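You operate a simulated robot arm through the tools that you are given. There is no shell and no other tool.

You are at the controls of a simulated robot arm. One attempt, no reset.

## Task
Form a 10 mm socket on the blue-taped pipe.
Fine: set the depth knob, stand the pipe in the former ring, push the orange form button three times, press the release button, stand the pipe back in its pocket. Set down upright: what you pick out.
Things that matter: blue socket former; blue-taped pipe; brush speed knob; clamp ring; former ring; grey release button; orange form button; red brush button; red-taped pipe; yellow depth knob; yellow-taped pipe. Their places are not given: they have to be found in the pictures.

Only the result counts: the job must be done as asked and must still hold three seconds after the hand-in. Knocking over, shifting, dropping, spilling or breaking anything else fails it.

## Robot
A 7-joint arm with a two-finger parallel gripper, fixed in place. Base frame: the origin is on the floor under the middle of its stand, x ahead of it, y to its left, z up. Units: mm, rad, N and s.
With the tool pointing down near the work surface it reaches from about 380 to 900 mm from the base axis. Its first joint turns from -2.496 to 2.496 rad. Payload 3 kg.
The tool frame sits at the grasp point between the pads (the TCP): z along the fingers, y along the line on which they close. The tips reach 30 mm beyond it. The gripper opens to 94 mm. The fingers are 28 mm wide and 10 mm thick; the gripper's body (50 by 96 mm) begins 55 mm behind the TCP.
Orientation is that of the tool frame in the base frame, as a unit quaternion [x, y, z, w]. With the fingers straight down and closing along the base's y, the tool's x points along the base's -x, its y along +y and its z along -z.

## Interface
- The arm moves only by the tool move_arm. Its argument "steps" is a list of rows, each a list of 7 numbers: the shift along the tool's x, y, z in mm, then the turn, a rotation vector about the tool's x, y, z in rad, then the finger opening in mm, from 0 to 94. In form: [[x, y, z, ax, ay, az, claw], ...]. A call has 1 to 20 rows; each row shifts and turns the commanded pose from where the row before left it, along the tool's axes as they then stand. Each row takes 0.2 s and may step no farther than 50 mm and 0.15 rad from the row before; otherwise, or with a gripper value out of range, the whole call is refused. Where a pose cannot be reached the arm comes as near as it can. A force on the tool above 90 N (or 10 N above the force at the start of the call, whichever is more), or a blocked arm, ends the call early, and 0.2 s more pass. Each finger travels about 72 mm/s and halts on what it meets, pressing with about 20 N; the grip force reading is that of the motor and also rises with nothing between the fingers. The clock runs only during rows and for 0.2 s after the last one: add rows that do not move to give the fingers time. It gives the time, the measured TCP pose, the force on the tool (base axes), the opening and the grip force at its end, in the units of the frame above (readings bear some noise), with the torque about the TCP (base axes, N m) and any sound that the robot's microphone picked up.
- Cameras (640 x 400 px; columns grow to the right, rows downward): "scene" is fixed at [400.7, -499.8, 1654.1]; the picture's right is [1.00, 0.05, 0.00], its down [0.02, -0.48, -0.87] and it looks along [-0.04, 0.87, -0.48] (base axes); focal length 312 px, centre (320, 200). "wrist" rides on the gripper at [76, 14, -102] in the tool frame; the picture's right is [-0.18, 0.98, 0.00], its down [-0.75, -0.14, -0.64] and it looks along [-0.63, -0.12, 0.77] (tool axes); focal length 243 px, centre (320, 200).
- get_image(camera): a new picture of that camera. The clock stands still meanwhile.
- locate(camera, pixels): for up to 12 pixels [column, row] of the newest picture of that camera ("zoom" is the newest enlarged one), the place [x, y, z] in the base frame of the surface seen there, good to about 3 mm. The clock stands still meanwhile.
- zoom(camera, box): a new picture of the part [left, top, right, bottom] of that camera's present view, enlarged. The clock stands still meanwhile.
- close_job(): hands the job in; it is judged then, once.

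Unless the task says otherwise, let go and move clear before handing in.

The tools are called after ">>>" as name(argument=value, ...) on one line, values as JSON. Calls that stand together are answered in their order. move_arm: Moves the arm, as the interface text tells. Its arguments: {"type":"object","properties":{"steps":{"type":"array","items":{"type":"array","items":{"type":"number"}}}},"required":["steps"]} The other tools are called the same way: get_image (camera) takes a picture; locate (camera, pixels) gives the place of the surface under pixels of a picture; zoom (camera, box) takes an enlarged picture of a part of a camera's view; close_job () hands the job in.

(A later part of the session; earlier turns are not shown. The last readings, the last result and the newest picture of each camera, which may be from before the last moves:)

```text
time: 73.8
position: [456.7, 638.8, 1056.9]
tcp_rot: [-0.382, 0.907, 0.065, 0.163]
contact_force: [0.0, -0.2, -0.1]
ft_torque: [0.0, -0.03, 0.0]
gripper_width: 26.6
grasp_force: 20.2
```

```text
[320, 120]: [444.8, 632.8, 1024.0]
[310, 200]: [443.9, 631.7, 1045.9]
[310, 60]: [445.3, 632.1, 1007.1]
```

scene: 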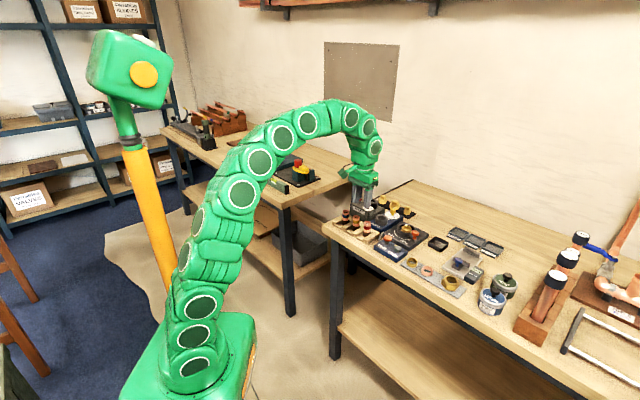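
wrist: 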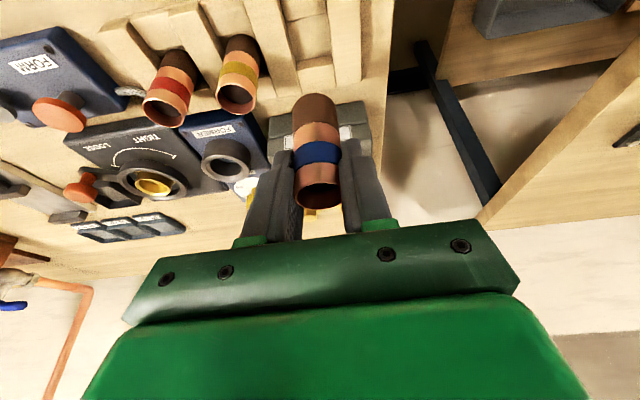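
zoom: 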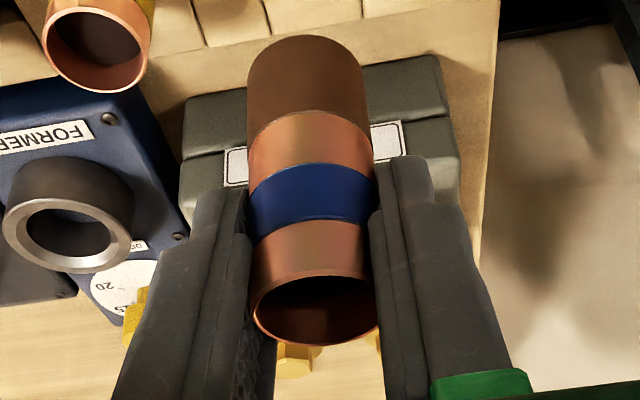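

The pipe axis sits within a millimetre or so of the TCP. I'll traverse at this height toward the former ring at (606,622), first three-fifths of the way.

>>> move_arm(steps=[[-17.1, -23.7, 6.5, 0, 0, 0, 20], [-17.1, -23.7, 6.5, 0, 0, 0, 20], [-17.1, -23.7, 6.5, 0, 0, 0, 20], [0, 0, 0, 0, 0, 0, 20]])

>>> move_arm(steps=[[-17.1, -23.7, 6.5, 0, 0, 0, 20], [-17.1, -23.7, 6.5, 0, 0, 0, 20], [0, 0, 0, 0, 0, 0, 20]])

>>> get_image(camera="wrist")

>>> zoom(camera="scene", box=[330, 170, 430, 245])

```text
time: 74.8
position: [546.0, 627.6, 1058.2]
tcp_rot: [-0.382, 0.907, 0.065, 0.162]
contact_force: [0.7, 0.8, -0.5]
ft_torque: [-0.02, 0.07, 0.01]
gripper_width: 26.7
grasp_force: 20.3
```

```text
time: 75.6
position: [605.7, 621.7, 1058.0]
tcp_rot: [-0.381, 0.908, 0.064, 0.162]
contact_force: [0.2, 0.4, 0.2]
ft_torque: [0.01, 0.02, -0.02]
gripper_width: 27.1
grasp_force: 20.1
```

```text
taken
```

wrist: 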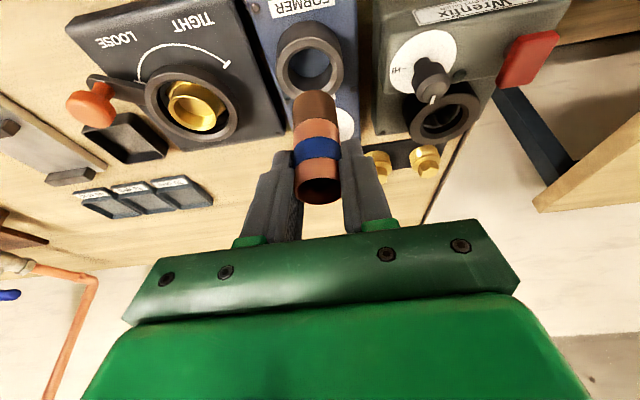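

```text
5.33 times, centred on (380, 208) of scene
```

zoom: 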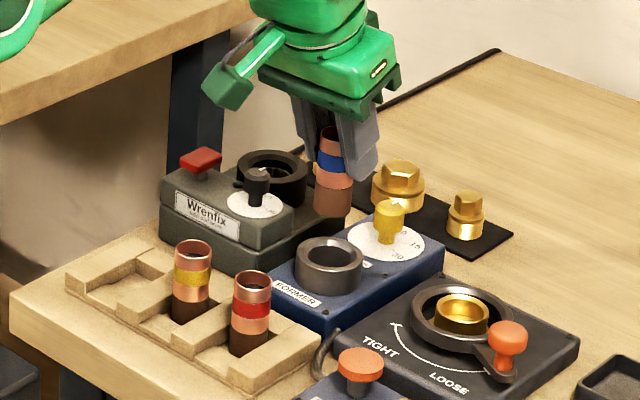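

Now the pipe's dark end and the ring are both visible in the wrist view. I'll zoom to align them.

>>> zoom(camera="wrist", box=[260, 10, 370, 120])

>>> locate(camera="zoom", pixels=[[75, 165], [290, 165], [180, 72], [120, 95], [245, 95], [100, 230], [85, 200], [285, 200], [190, 310], [190, 340], [190, 375], [130, 350]])

```text
3.64 times, centred on (315, 65) of wrist
```

zoom: 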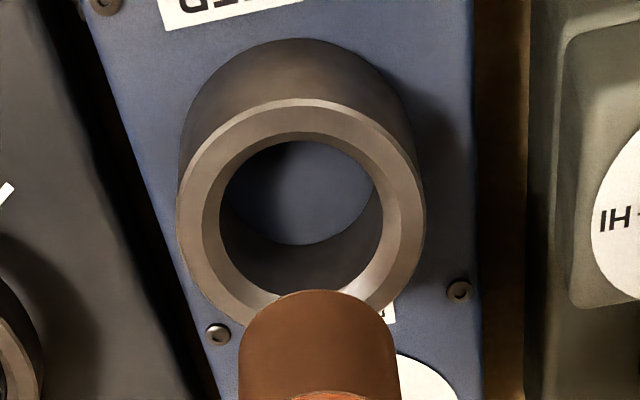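

```text
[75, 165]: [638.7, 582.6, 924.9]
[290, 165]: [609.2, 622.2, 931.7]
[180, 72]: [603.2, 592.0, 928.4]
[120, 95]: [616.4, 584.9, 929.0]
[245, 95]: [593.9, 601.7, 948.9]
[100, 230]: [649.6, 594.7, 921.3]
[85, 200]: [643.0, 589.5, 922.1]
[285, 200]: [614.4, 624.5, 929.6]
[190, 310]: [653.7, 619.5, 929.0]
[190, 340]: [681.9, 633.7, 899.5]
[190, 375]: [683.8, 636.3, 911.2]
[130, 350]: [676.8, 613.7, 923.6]
```

>>> locate(camera="zoom", pixels=[[190, 215], [413, 215], [300, 115], [215, 145], [385, 145], [230, 305], [385, 300], [305, 240], [318, 296], [250, 330], [385, 330], [320, 350]])

```text
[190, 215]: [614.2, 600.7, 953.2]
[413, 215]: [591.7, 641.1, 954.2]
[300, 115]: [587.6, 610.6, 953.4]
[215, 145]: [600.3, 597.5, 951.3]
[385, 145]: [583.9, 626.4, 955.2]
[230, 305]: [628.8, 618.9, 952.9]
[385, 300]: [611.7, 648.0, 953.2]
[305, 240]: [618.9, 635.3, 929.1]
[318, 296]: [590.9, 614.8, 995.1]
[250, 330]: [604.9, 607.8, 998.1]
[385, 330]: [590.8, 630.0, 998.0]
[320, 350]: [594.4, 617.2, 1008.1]
```

Ring centre measures about (606,622) and the pipe axis is about at the TCP (605.7,621.7). I'll lower until the pipe's end is a few mm above the ring and check alignment.

>>> move_arm(steps=[[7.05, 0.1, 19.25, 0, 0, 0, 20], [6.3, 0.1, 17.25, 0, 0, 0, 20], [0, 0, 0, 0, 0, 0, 20]])

>>> zoom(camera="wrist", box=[260, 60, 370, 170])

>>> zoom(camera="scene", box=[365, 195, 413, 231])

```text
time: 76.4
position: [604.6, 622.6, 1017.7]
tcp_rot: [-0.382, 0.907, 0.065, 0.162]
contact_force: [0.0, -0.6, -0.3]
ft_torque: [-0.02, 0.02, 0.03]
gripper_width: 27.1
grasp_force: 19.6
```

```text
3.64 times, centred on (315, 115) of wrist
```

zoom: 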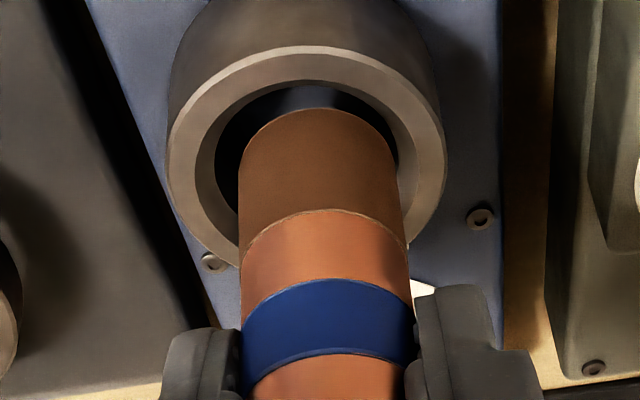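

```text
11.11 times, centred on (389, 213) of scene
```

zoom: 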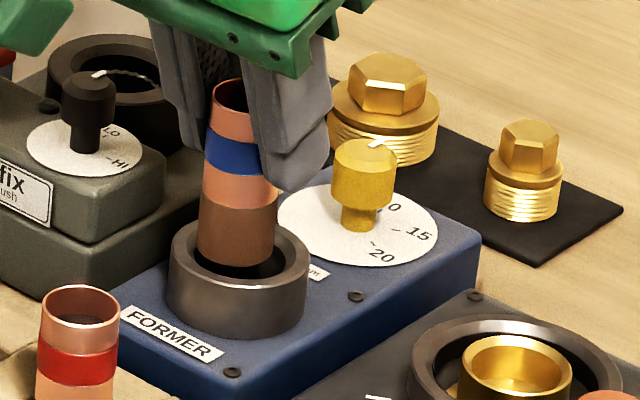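

The wrist zoom shows the pipe about 2 mm too far toward image-right (axis u≈316 vs ring 306), and otherwise aligned. I'll shift −1.7 mm in tool y and lower it into the ring in small steps.

>>> move_arm(steps=[[0, -1.7, 0, 0, 0, 0, 20], [2.9, 0, 8.1, 0, 0, 0, 20], [2.9, 0, 8.1, 0, 0, 0, 20], [0, 0, 0, 0, 0, 0, 20]])

>>> zoom(camera="wrist", box=[260, 60, 370, 170])

>>> zoom(camera="scene", box=[365, 195, 413, 231])

```text
time: 77.4
position: [605.9, 620.9, 1001.9]
tcp_rot: [-0.381, 0.908, 0.065, 0.163]
contact_force: [-0.6, 0.0, 0.0]
ft_torque: [0.03, 0.01, 0.0]
gripper_width: 27.0
grasp_force: 19.4
```

```text
3.64 times, centred on (315, 115) of wrist
```

zoom: 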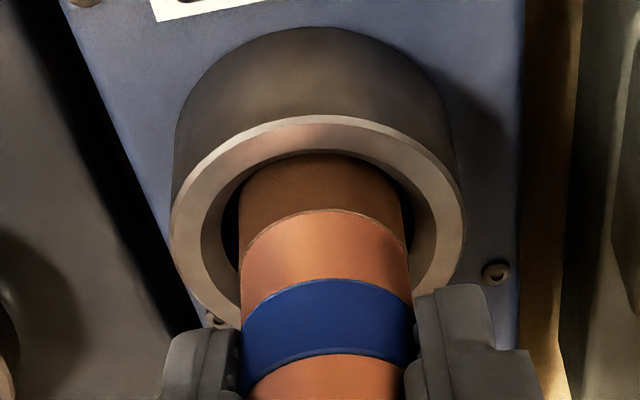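

```text
11.11 times, centred on (389, 213) of scene
```

zoom: 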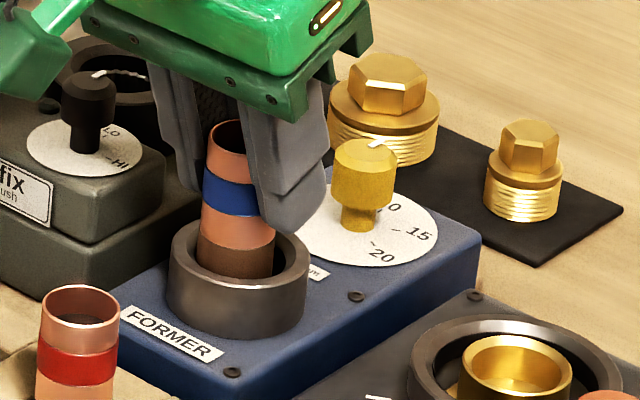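

The pipe end is inside the ring with no contact force. I'll lower another 10 mm.

>>> move_arm(steps=[[1.7, 0, 4.7, 0, 0, 0, 20], [1.7, 0, 4.7, 0, 0, 0, 20], [0, 0, 0, 0, 0, 0, 20]])

```text
time: 78.2
position: [605.8, 622.0, 992.1]
tcp_rot: [-0.382, 0.907, 0.065, 0.163]
contact_force: [2.2, 3.0, 12.5]
ft_torque: [0.18, 0.0, -0.07]
gripper_width: 27.0
grasp_force: 19.9
```

There's a 12.5 N upward force at z≈992 (pipe bottom ≈932), so the pipe is standing on the ring's floor. I'll open the fingers and look.

>>> move_arm(steps=[[0, 0, 0, 0, 0, 0, 30], [0, 0, 0, 0, 0, 0, 40], [0, 0, 0, 0, 0, 0, 46], [0, 0, 0, 0, 0, 0, 46]])

>>> zoom(camera="wrist", box=[230, 60, 400, 240])

>>> zoom(camera="scene", box=[365, 195, 413, 231])

```text
time: 79.2
position: [605.0, 621.6, 991.1]
tcp_rot: [-0.382, 0.908, 0.064, 0.162]
contact_force: [-0.4, 0.4, 0.2]
ft_torque: [0.02, -0.01, 0.05]
gripper_width: 46.1
grasp_force: 0.0
```

```text
2.22 times, centred on (315, 150) of wrist
```

zoom: 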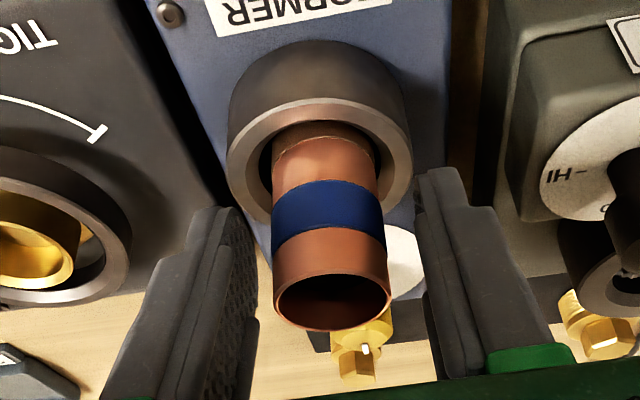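

```text
11.11 times, centred on (389, 213) of scene
```

zoom: 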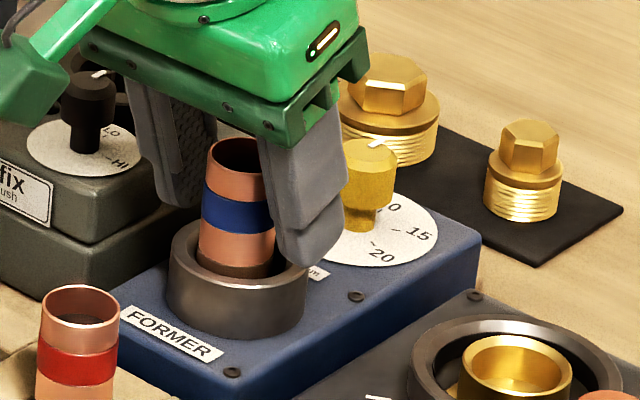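

The blue pipe stands by itself in the ring. I'll lift clear vertically, then travel across to above the form button and bring the tool vertical with the fingers closed.

>>> move_arm(steps=[[-6.9, 0, -18.8, 0, 0, 0, 46], [-6.9, 0, -18.8, 0, 0, 0, 46], [-6.9, 0, -18.8, 0, 0, 0, 46], [0, 0, 0, 0, 0, 0, 46]])

>>> zoom(camera="scene", box=[340, 180, 420, 240])

```text
time: 80.2
position: [603.1, 621.1, 1051.8]
tcp_rot: [-0.381, 0.908, 0.065, 0.163]
contact_force: [0.6, -0.7, 0.0]
ft_torque: [-0.01, -0.01, 0.0]
gripper_width: 46.0
grasp_force: 0.1
```

```text
6.67 times, centred on (380, 210) of scene
```

zoom: 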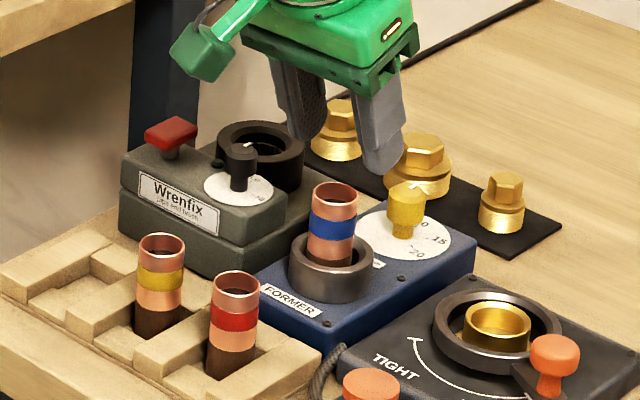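

The pipe is upright in the ring and the fingers are above it. Moving across to the form button at constant height, closing the fingers and straightening the tool.

>>> move_arm(steps=[[21.7, -25.8, -7.7, 0, 0, 0, 46], [21.7, -25.8, -7.7, 0, 0, 0, 46], [21.7, -25.8, -7.7, 0, 0, 0, 30], [21.7, -25.8, -7.7, 0, 0, 0, 10], [0, 0, 0, 0, 0.1163, 0, 0], [0, 0, 0, 0, 0.1163, 0, 0], [0, 0, 0, 0, 0.1163, 0, 0], [0, 0, 0, 0, 0, 0, 0]])

>>> get_image(camera="wrist")

>>> zoom(camera="scene", box=[330, 180, 450, 270])

```text
time: 82.0
position: [615.3, 482.2, 1050.2]
tcp_rot: [-0.387, 0.922, -0.002, 0.003]
contact_force: [0.6, 0.7, -0.3]
ft_torque: [0.03, -0.01, 0.04]
gripper_width: 0.1
grasp_force: 20.3
```

```text
taken
```

wrist: 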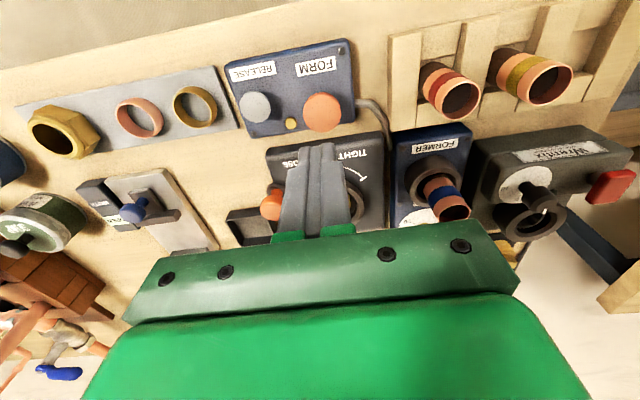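

```text
4.44 times, centred on (390, 225) of scene
```

zoom: 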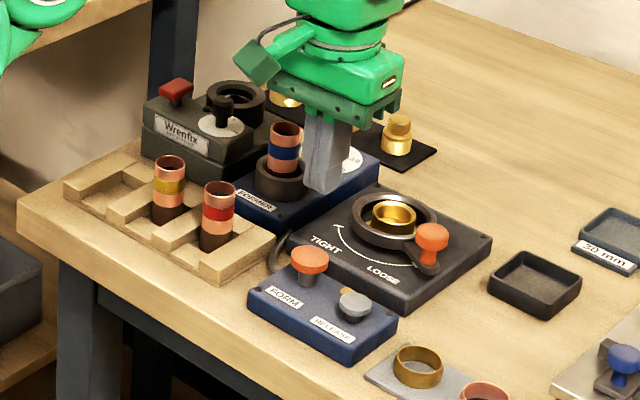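

The buttons are at (322,112) and (257,108) in the wrist view, with a small amber lamp at (291,124). I'll zoom and locate them.

>>> zoom(camera="wrist", box=[220, 40, 370, 145])

>>> locate(camera="wrist", pixels=[[322, 110], [308, 110], [338, 110], [322, 96], [323, 126], [257, 106], [245, 106], [270, 106], [257, 95], [257, 118], [291, 124], [290, 100]])

```text
3.81 times, centred on (295, 92) of wrist
```

zoom: 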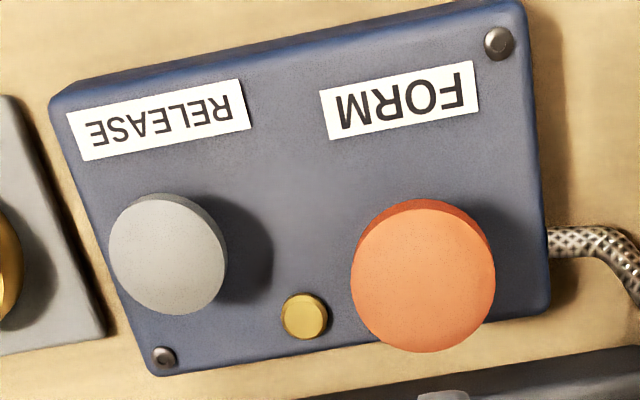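

```text
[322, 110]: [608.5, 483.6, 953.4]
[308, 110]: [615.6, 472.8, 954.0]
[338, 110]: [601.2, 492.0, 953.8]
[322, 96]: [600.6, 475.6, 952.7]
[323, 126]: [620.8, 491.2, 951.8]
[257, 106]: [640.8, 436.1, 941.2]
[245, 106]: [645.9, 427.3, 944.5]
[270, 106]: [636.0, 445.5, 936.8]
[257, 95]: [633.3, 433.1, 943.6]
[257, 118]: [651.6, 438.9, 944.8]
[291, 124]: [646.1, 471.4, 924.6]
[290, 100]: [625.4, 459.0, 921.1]
```

Combining views, the form button centre is about (612,482.5), top z≈954, and release about (643,433), top z≈944. I'll lower the closed fingertips to 5 mm above the form button.

>>> move_arm(steps=[[1.05, 1.3, 30.5, 0, 0, 0, 0], [1.05, 1.3, 30.5, 0, 0, 0, 0], [0, 0, 0, 0, 0, 0, 0]])

>>> zoom(camera="scene", box=[370, 210, 430, 260])

>>> get_image(camera="wrist")

```text
time: 82.8
position: [611.4, 482.7, 989.4]
tcp_rot: [-0.387, 0.922, -0.003, 0.002]
contact_force: [-0.3, -0.2, 0.8]
ft_torque: [0.0, 0.01, -0.01]
gripper_width: 0.0
grasp_force: 19.7
```

```text
8.00 times, centred on (400, 235) of scene
```

zoom: 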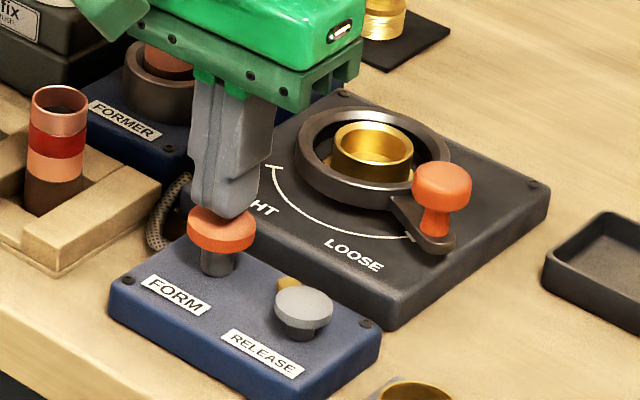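

```text
taken
```

wrist: 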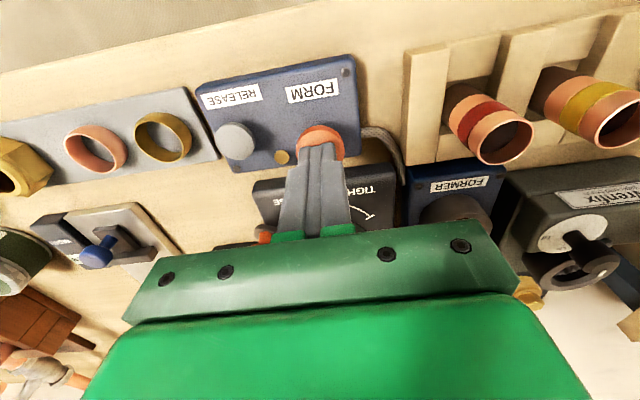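

The tip is just above the button but slightly outward of its centre. I'll shift 4 mm inward and press down carefully, reading the force.

>>> move_arm(steps=[[4, 0, 0, 0, 0, 0, 0], [0, 0, 2, 0, 0, 0, 0], [0, 0, 2, 0, 0, 0, 0], [0, 0, 2, 0, 0, 0, 0], [0, 0, 1, 0, 0, 0, 0]])

```text
time: 84.0
position: [608.5, 479.3, 983.0]
tcp_rot: [-0.387, 0.922, -0.003, 0.004]
contact_force: [0.6, 0.4, 1.3]
ft_torque: [-0.05, 0.0, -0.01]
gripper_width: 0.0
grasp_force: 19.8
```

Barely touching at z≈983. Pressing further in small steps.

>>> move_arm(steps=[[0, 0, 1.5, 0, 0, 0, 0], [0, 0, 1.5, 0, 0, 0, 0]])

```text
time: 84.6
position: [608.0, 480.2, 979.2]
tcp_rot: [-0.387, 0.922, -0.003, 0.003]
contact_force: [1.8, -0.4, 2.1]
ft_torque: [-0.01, 0.04, -0.01]
gripper_width: 0.0
grasp_force: 20.3
```

>>> move_arm(steps=[[0, 0, 1.5, 0, 0, 0, 0], [0, 0, 1.5, 0, 0, 0, 0]])

>>> zoom(camera="scene", box=[370, 210, 430, 260])

```text
time: 85.2
position: [608.6, 480.5, 976.6]
tcp_rot: [-0.387, 0.922, -0.002, 0.003]
contact_force: [0.9, -0.9, 3.5]
ft_torque: [-0.03, 0.02, 0.01]
gripper_width: 0.0
grasp_force: 20.1
```

```text
8.00 times, centred on (400, 235) of scene
```

zoom: 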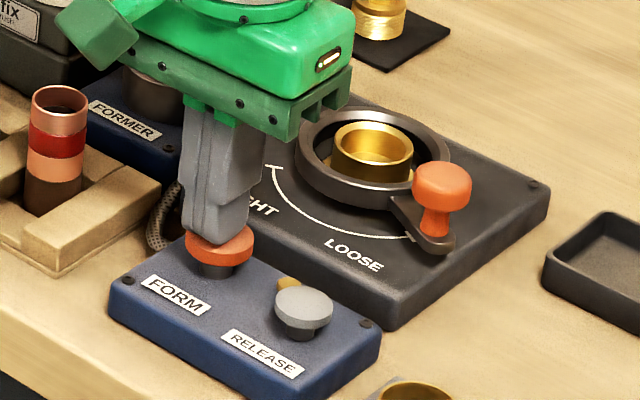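

The button is sinking with a soft spring (3.5 N at z≈976.6), no sound yet. I'll press on.

>>> move_arm(steps=[[0, 0, 1.5, 0, 0, 0, 0], [0, 0, 1.5, 0, 0, 0, 0]])

```text
time: 85.8
position: [610.3, 479.8, 974.3]
tcp_rot: [-0.387, 0.922, -0.003, 0.003]
contact_force: [-0.9, -0.7, 4.6]
ft_torque: [-0.06, 0.01, 0.0]
gripper_width: 0.1
grasp_force: 20.1
```

>>> move_arm(steps=[[0, 0, 1.5, 0, 0, 0, 0], [0, 0, 1.5, 0, 0, 0, 0]])

>>> zoom(camera="scene", box=[370, 210, 430, 260])

```text
time: 86.4
position: [609.0, 480.0, 969.4]
tcp_rot: [-0.388, 0.922, -0.002, 0.004]
contact_force: [0.0, 2.6, 5.9]
ft_torque: [0.06, 0.02, 0.01]
gripper_width: 0.0
grasp_force: 19.9
```

```text
8.00 times, centred on (400, 235) of scene
```

zoom: 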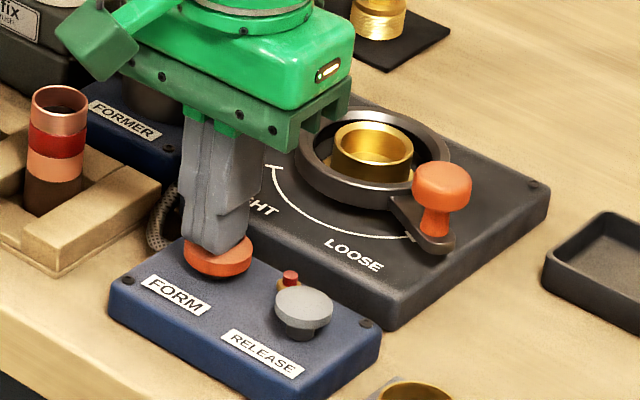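

A small red pin has risen next to the release button at (290,278), so the press has registered. I'll look closer before letting the button up.

>>> zoom(camera="scene", box=[390, 230, 422, 254])

>>> zoom(camera="wrist", box=[200, 60, 400, 240])

>>> zoom(camera="scene", box=[340, 190, 420, 245])

```text
16.00 times, centred on (406, 242) of scene
```

zoom: 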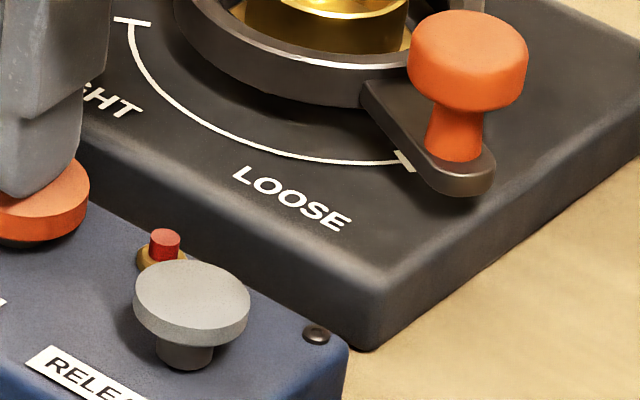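

```text
2.22 times, centred on (300, 150) of wrist
```

zoom: 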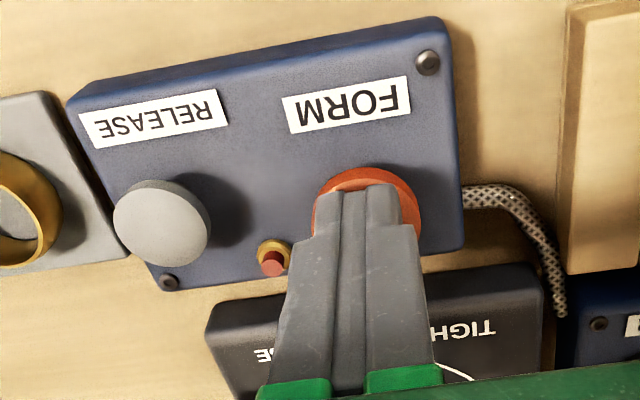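

```text
7.27 times, centred on (380, 218) of scene
```

zoom: 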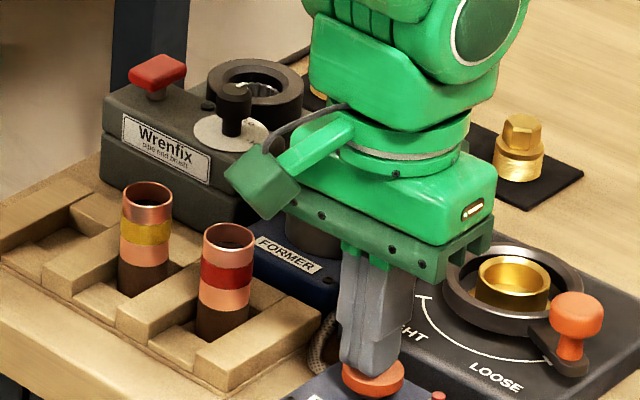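

The red pin is clearly up while the button is down. I'll raise off the button fully and see how the pin behaves.

>>> move_arm(steps=[[0, 0, -7, 0, 0, 0, 0], [0, 0, -7, 0, 0, 0, 0], [0, 0, -7, 0, 0, 0, 0]])

>>> zoom(camera="scene", box=[370, 210, 430, 260])

```text
time: 87.2
position: [607.3, 479.1, 990.3]
tcp_rot: [-0.387, 0.922, -0.003, 0.002]
contact_force: [0.0, -0.1, 0.6]
ft_torque: [0.02, 0.04, -0.01]
gripper_width: 0.1
grasp_force: 19.9
```

```text
8.00 times, centred on (400, 235) of scene
```

zoom: 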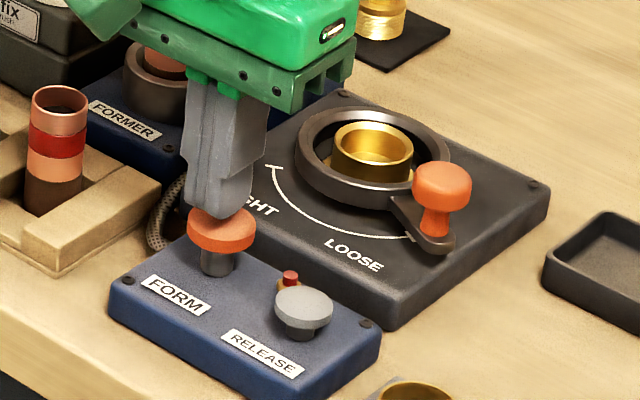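

The button has returned but the red pin stays up. I'll wait a second to see whether it is a "busy" indicator.

>>> move_arm(steps=[[0, 0, 0, 0, 0, 0, 0], [0, 0, 0, 0, 0, 0, 0], [0, 0, 0, 0, 0, 0, 0], [0, 0, 0, 0, 0, 0, 0], [0, 0, 0, 0, 0, 0, 0]])

>>> zoom(camera="scene", box=[370, 210, 430, 260])

```text
time: 88.4
position: [608.3, 479.3, 990.9]
tcp_rot: [-0.387, 0.922, -0.002, 0.002]
contact_force: [-0.6, -0.3, 0.7]
ft_torque: [0.04, -0.02, 0.02]
gripper_width: 0.0
grasp_force: 20.3
```

```text
8.00 times, centred on (400, 235) of scene
```

zoom: 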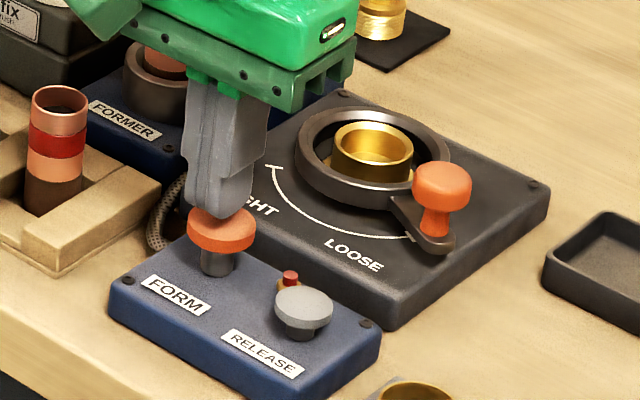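

The pin remains up, so it most likely shows that the former is engaged. I'll do the second press to the same depth and then release.

>>> move_arm(steps=[[0, 0, 7, 0, 0, 0, 0], [0, 0, 6, 0, 0, 0, 0], [0, 0, 5, 0, 0, 0, 0], [0, 0, 4, 0, 0, 0, 0], [0, 0, 0, 0, 0, 0, 0]])

>>> zoom(camera="scene", box=[370, 210, 430, 260])

```text
time: 89.6
position: [609.0, 479.5, 970.1]
tcp_rot: [-0.387, 0.922, -0.002, 0.003]
contact_force: [0.7, 3.3, 8.3]
ft_torque: [0.09, -0.02, -0.03]
gripper_width: 0.3
grasp_force: 20.0
```

```text
8.00 times, centred on (400, 235) of scene
```

zoom: 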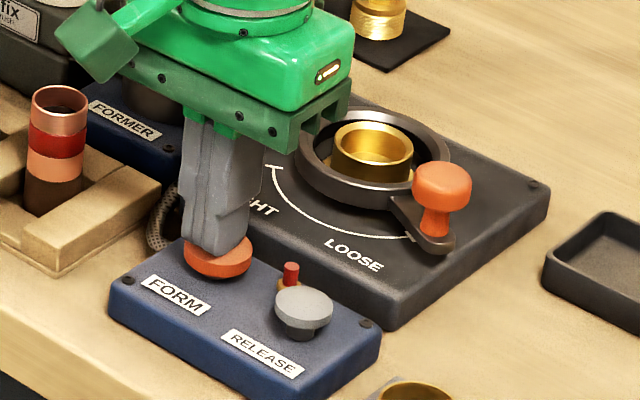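

The red pin has risen further, so it counts strokes, and the second press registered. I'll lift off fully and check before the third.

>>> move_arm(steps=[[0, 0, -7, 0, 0, 0, 0], [0, 0, -7, 0, 0, 0, 0], [0, 0, -7, 0, 0, 0, 0], [0, 0, 0, 0, 0, 0, 0]])

>>> zoom(camera="scene", box=[370, 210, 430, 260])

```text
time: 90.6
position: [608.5, 479.9, 989.8]
tcp_rot: [-0.387, 0.922, -0.002, 0.001]
contact_force: [-0.1, 0.0, 1.1]
ft_torque: [-0.01, 0.0, 0.04]
gripper_width: 0.0
grasp_force: 20.6
```

```text
8.00 times, centred on (400, 235) of scene
```

zoom: 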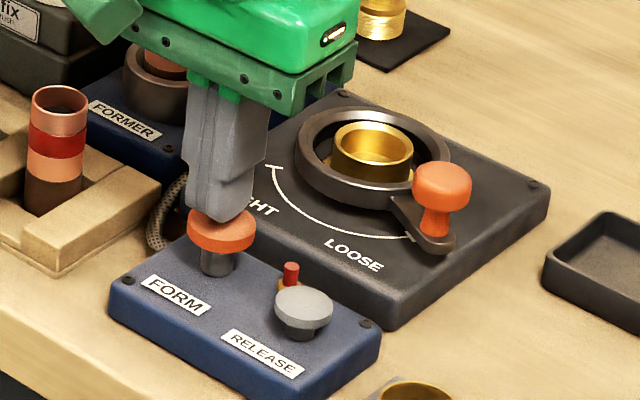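

The button is back up and the pin holds at its second height. Now the third press.

>>> move_arm(steps=[[0, 0, 7, 0, 0, 0, 0], [0, 0, 6, 0, 0, 0, 0], [0, 0, 5, 0, 0, 0, 0], [0, 0, 3, 0, 0, 0, 0], [0, 0, 0, 0, 0, 0, 0]])

>>> zoom(camera="scene", box=[370, 210, 430, 260])

```text
time: 91.8
position: [610.1, 480.0, 969.8]
tcp_rot: [-0.387, 0.922, -0.003, 0.002]
contact_force: [4.6, -0.4, 13.4]
ft_torque: [-0.01, -0.12, 0.02]
gripper_width: 0.0
grasp_force: 20.5
```

```text
8.00 times, centred on (400, 235) of scene
```

zoom: 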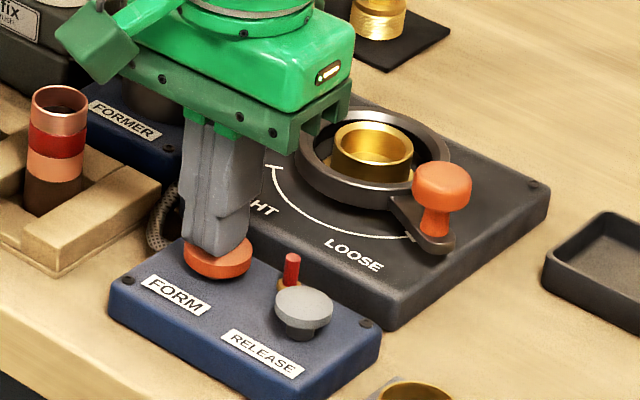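

The third press registered: the pin is at its third height. I'll lift off, move to above the release button and look.

>>> move_arm(steps=[[0, 0, -15, 0, 0, 0, 0], [0, 0, -25, 0, 0, 0, 0], [4.85, -28.6, 0, 0, 0, 0, 0], [4.85, -28.6, 0, 0, 0, 0, 0], [0, 0, 0, 0, 0, 0, 0]])

>>> zoom(camera="scene", box=[370, 210, 430, 260])

>>> get_image(camera="wrist")

```text
time: 93.0
position: [644.1, 432.3, 1009.4]
tcp_rot: [-0.388, 0.922, -0.002, 0.002]
contact_force: [0.0, -0.5, -0.4]
ft_torque: [-0.06, -0.03, -0.02]
gripper_width: 0.1
grasp_force: 20.2
```

```text
8.00 times, centred on (400, 235) of scene
```

zoom: 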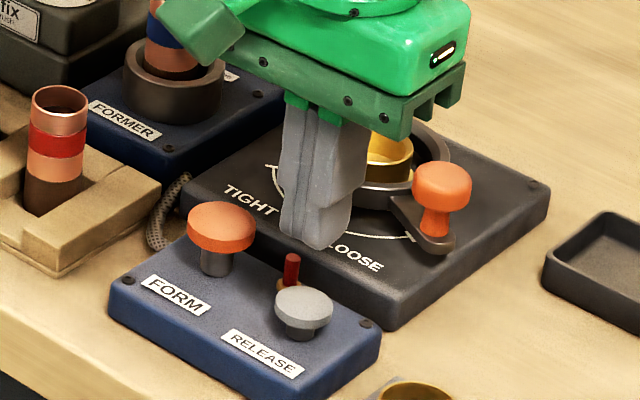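

```text
taken
```

wrist: 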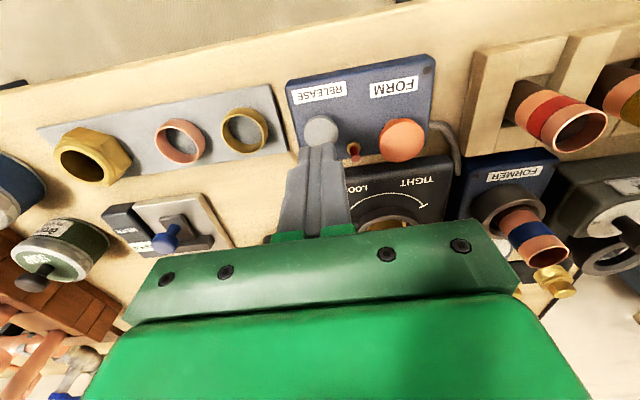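

The tip is above the release button and the pin is well to the side. I'll lower to just above contact with a 2 mm inward shift.

>>> move_arm(steps=[[2, 0, 15, 0, 0, 0, 0], [0, 0, 15, 0, 0, 0, 0], [0, 0, 4, 0, 0, 0, 0], [0, 0, 3, 0, 0, 0, 0]])

>>> zoom(camera="scene", box=[370, 210, 430, 260])

>>> zoom(camera="wrist", box=[230, 60, 430, 240])

```text
time: 94.0
position: [641.0, 432.8, 974.8]
tcp_rot: [-0.387, 0.922, -0.003, 0.002]
contact_force: [0.6, -0.6, 0.6]
ft_torque: [-0.02, -0.02, 0.01]
gripper_width: 0.0
grasp_force: 20.1
```

```text
8.00 times, centred on (400, 235) of scene
```

zoom: 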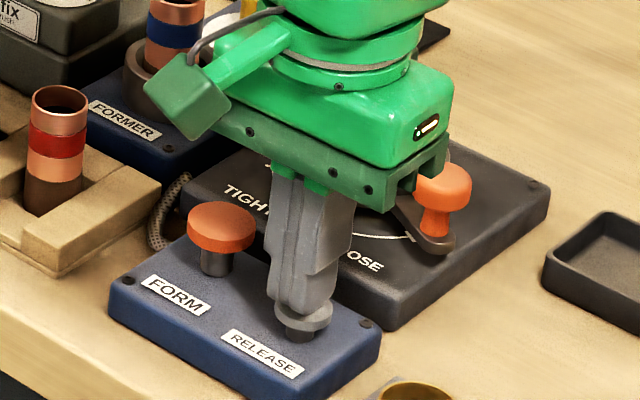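

```text
2.22 times, centred on (330, 150) of wrist
```

zoom: 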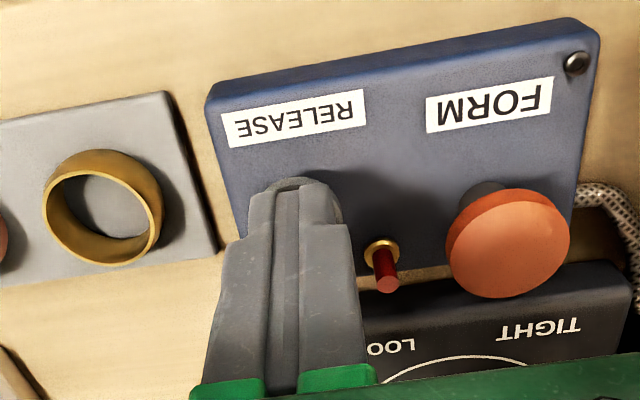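

The tip is on the release button and the pin is clear at (385,265) in the zoom. Pressing down.

>>> move_arm(steps=[[0, 0, 3, 0, 0, 0, 0], [0, 0, 3, 0, 0, 0, 0], [0, 0, 2, 0, 0, 0, 0], [0, 0, 0, 0, 0, 0, 0]])

>>> zoom(camera="wrist", box=[230, 60, 430, 240])

```text
time: 95.0
position: [641.8, 432.8, 965.1]
tcp_rot: [-0.387, 0.922, -0.003, 0.002]
contact_force: [-3.1, 1.0, 20.6]
ft_torque: [0.01, 0.17, -0.05]
gripper_width: 0.0
grasp_force: 19.6
heard: click
```

```text
2.22 times, centred on (330, 150) of wrist
```

zoom: 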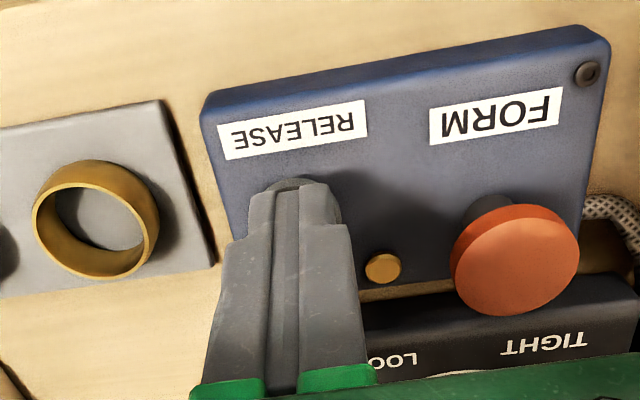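

A click was heard and the red pin dropped back, so the pipe is released. I'll lift off, reopen the fingers, tilt and travel back above the ring.

>>> move_arm(steps=[[0, 0, -15, 0, 0, 0, 0], [0, 0, -35, 0, 0, 0, 0], [0, 0, -40, 0, 0, 0, 0], [0, 0, 0, 0, -0.1163, 0, 20], [0, 0, 0, 0, -0.1163, 0, 46], [0, 0, 0, 0, -0.1163, 0, 46], [0, 0, 0, 0, 0, 0, 46]])

>>> get_image(camera="scene")

>>> zoom(camera="scene", box=[340, 190, 420, 245])

```text
time: 96.6
position: [641.9, 431.7, 1055.2]
tcp_rot: [-0.381, 0.908, 0.065, 0.162]
contact_force: [-0.1, -0.7, -0.2]
ft_torque: [0.02, 0.02, -0.03]
gripper_width: 45.9
grasp_force: 0.0
```

```text
taken
```

scene: 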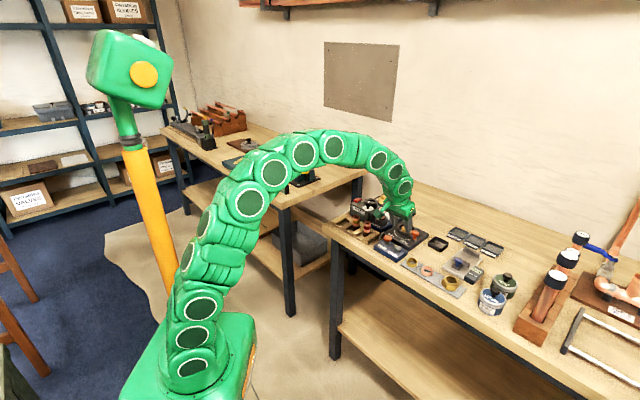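

```text
7.27 times, centred on (380, 218) of scene
```

zoom: 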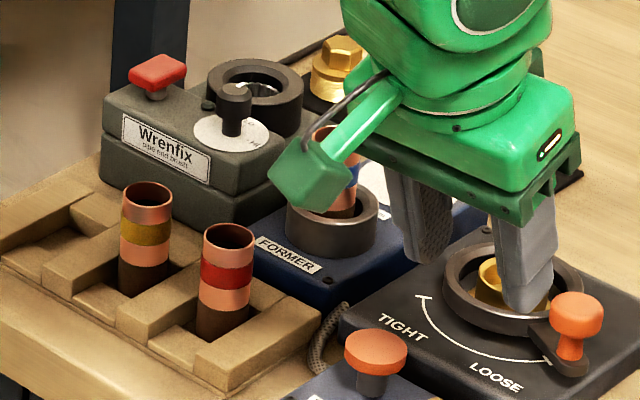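

Everything's in place. I'll travel back above the ring at constant height.

>>> move_arm(steps=[[-20.5, 31.7, 7.2, 0, 0, 0, 46], [-20.5, 31.7, 7.2, 0, 0, 0, 46], [-20.5, 31.7, 7.2, 0, 0, 0, 46], [-20.5, 31.7, 7.2, 0, 0, 0, 46], [-20.5, 31.7, 7.2, 0, 0, 0, 46], [0, 0, 0, 0, 0, 0, 46]])

>>> get_image(camera="wrist")

>>> zoom(camera="scene", box=[340, 180, 420, 240])

```text
time: 98.0
position: [604.6, 621.6, 1053.1]
tcp_rot: [-0.382, 0.907, 0.066, 0.163]
contact_force: [0.2, 0.3, 0.0]
ft_torque: [0.01, -0.02, 0.02]
gripper_width: 46.1
grasp_force: 0.2
```

```text
taken
```

wrist: 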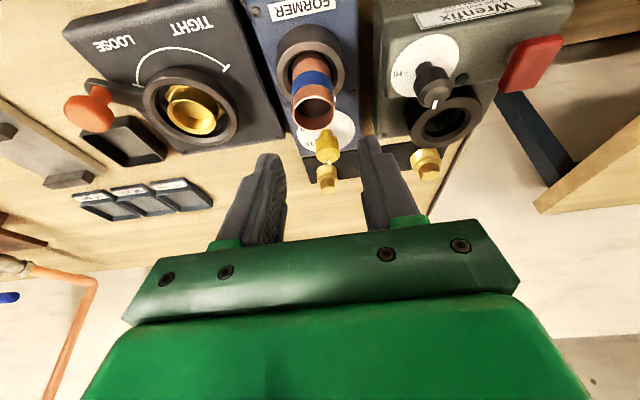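

```text
6.67 times, centred on (380, 210) of scene
```

zoom: 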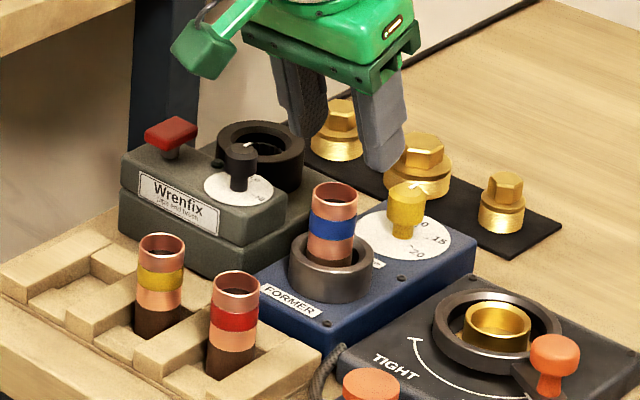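

The blue pipe is standing in the ring. I'll locate its rim to centre the grip.

>>> zoom(camera="wrist", box=[260, 40, 370, 150])

>>> locate(camera="wrist", pixels=[[293, 110], [334, 110], [312, 92], [314, 129], [300, 98], [326, 97], [301, 125], [328, 124]])

```text
3.64 times, centred on (315, 95) of wrist
```

zoom: 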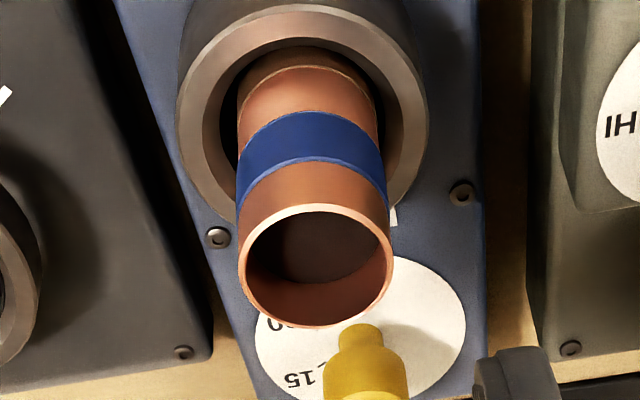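

```text
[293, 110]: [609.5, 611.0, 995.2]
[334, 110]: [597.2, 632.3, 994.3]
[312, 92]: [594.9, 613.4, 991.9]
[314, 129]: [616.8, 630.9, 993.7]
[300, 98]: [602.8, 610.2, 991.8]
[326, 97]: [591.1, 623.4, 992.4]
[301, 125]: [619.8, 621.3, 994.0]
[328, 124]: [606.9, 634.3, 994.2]
```

The rim centre is about (605,622), z≈994, right under the TCP. Descending around it and gripping.

>>> move_arm(steps=[[5.2, 0.1, 14.75, 0, 0, 0, 46], [5.2, 0.1, 14.75, 0, 0, 0, 46], [5.2, 0.1, 14.75, 0, 0, 0, 46], [5.2, 0.1, 14.0, 0, 0, 0, 46], [0, 0, 0, 0, 0, 0, 46]])

>>> zoom(camera="wrist", box=[230, 60, 400, 240])

>>> zoom(camera="scene", box=[365, 195, 413, 231])

```text
time: 99.2
position: [604.7, 622.8, 992.7]
tcp_rot: [-0.382, 0.908, 0.064, 0.162]
contact_force: [0.5, 0.4, 0.1]
ft_torque: [-0.03, 0.02, 0.01]
gripper_width: 45.8
grasp_force: 0.2
```

```text
2.22 times, centred on (315, 150) of wrist
```

zoom: 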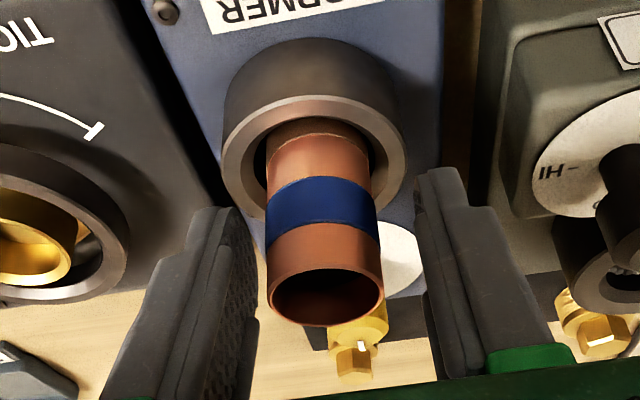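

```text
11.11 times, centred on (389, 213) of scene
```

zoom: 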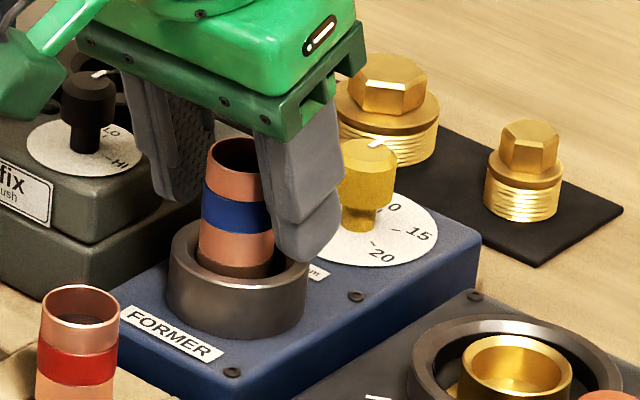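

Well placed. I'll nudge 0.8 mm toward centre and close on the pipe.

>>> move_arm(steps=[[0, -0.8, 0, 0, 0, 0, 46], [0, 0, 0, 0, 0, 0, 20], [0, 0, 0, 0, 0, 0, 20], [0, 0, 0, 0, 0, 0, 20], [0, 0, 0, 0, 0, 0, 20]])

```text
time: 100.4
position: [604.2, 621.2, 991.9]
tcp_rot: [-0.382, 0.908, 0.064, 0.162]
contact_force: [0.3, 0.3, 2.1]
ft_torque: [0.0, 0.0, 0.01]
gripper_width: 26.9
grasp_force: 19.9
```

Gripped at 26.9 mm. Lifting straight out of the ring, first gently.

>>> move_arm(steps=[[-1.7, 0, -4.7, 0, 0, 0, 20], [-3.4, 0, -9.4, 0, 0, 0, 20], [-5.2, 0, -14.1, 0, 0, 0, 20], [0, 0, 0, 0, 0, 0, 20]])

>>> zoom(camera="scene", box=[360, 185, 415, 231])

```text
time: 101.4
position: [603.4, 620.8, 1022.8]
tcp_rot: [-0.382, 0.908, 0.065, 0.162]
contact_force: [-0.1, 1.8, -0.8]
ft_torque: [-0.03, 0.02, -0.03]
gripper_width: 26.9
grasp_force: 19.8
```

```text
8.70 times, centred on (388, 208) of scene
```

zoom: 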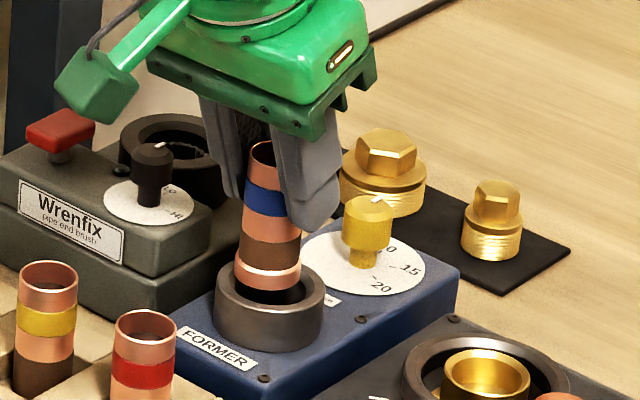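

The pipe now shows a bright flared socket at its lower end, so forming worked. I'll lift on to z≈1060 and carry it back above its pocket at (457,640).

>>> move_arm(steps=[[-6.4, 0, -17.4, 0, 0, 0, 20], [-6.4, 0, -17.4, 0, 0, 0, 20], [16.9, 23.6, -6.3, 0, 0, 0, 20], [16.9, 23.6, -6.3, 0, 0, 0, 20], [16.9, 23.6, -6.3, 0, 0, 0, 20], [16.9, 23.6, -6.3, 0, 0, 0, 20], [16.9, 23.6, -6.3, 0, 0, 0, 20], [0, 0, 0, 0, 0, 0, 20]])

>>> get_image(camera="wrist")

>>> zoom(camera="scene", box=[310, 170, 400, 245])

```text
time: 103.2
position: [455.9, 639.5, 1062.3]
tcp_rot: [-0.382, 0.908, 0.064, 0.162]
contact_force: [-1.0, -0.1, -1.1]
ft_torque: [0.0, 0.03, 0.03]
gripper_width: 26.8
grasp_force: 20.1
```

```text
taken
```

wrist: 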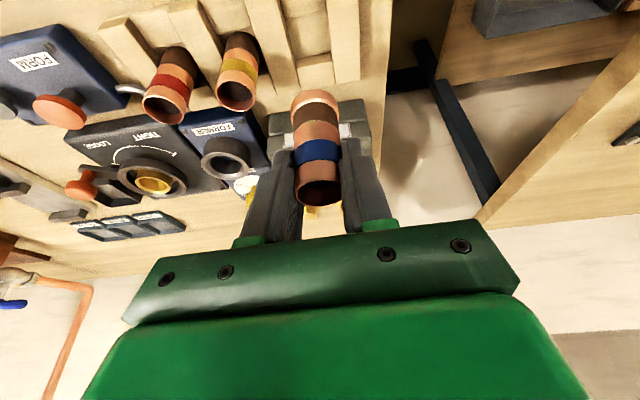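

```text
5.33 times, centred on (355, 208) of scene
```

zoom: 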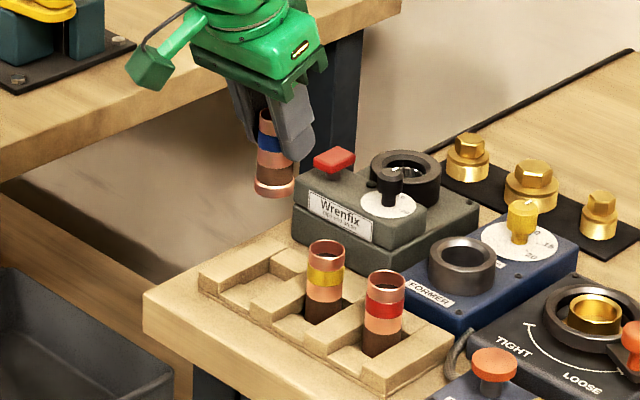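

The pipe with its bright socket is above the empty blue pocket. I'll lower to about z≈1000 (bottom ≈20 mm above the dividers) and check alignment.

>>> move_arm(steps=[[10.3, 0, 28.2, 0, 0, 0, 20], [10.3, 0, 28.2, 0, 0, 0, 20], [0, 0, 0, 0, 0, 0, 20]])

>>> zoom(camera="wrist", box=[240, 0, 400, 160])

>>> zoom(camera="scene", box=[330, 195, 385, 240])

```text
time: 104.0
position: [459.2, 636.9, 999.3]
tcp_rot: [-0.382, 0.907, 0.065, 0.162]
contact_force: [-0.3, -0.8, -0.4]
ft_torque: [-0.01, 0.01, 0.01]
gripper_width: 27.2
grasp_force: 20.0
```

```text
2.50 times, centred on (320, 80) of wrist
```

zoom: 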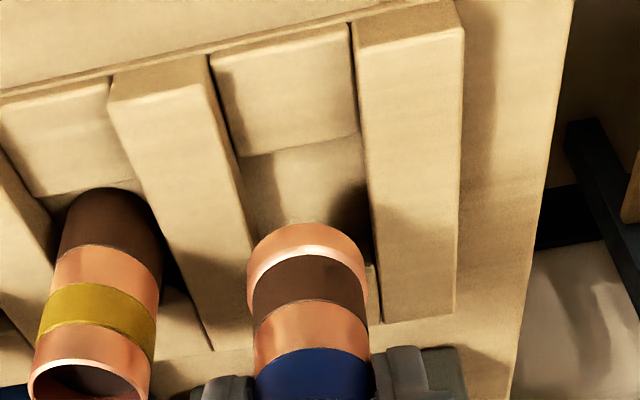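

```text
8.89 times, centred on (358, 218) of scene
```

zoom: 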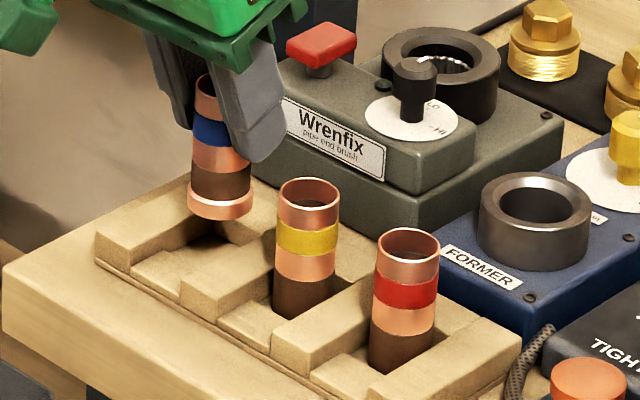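

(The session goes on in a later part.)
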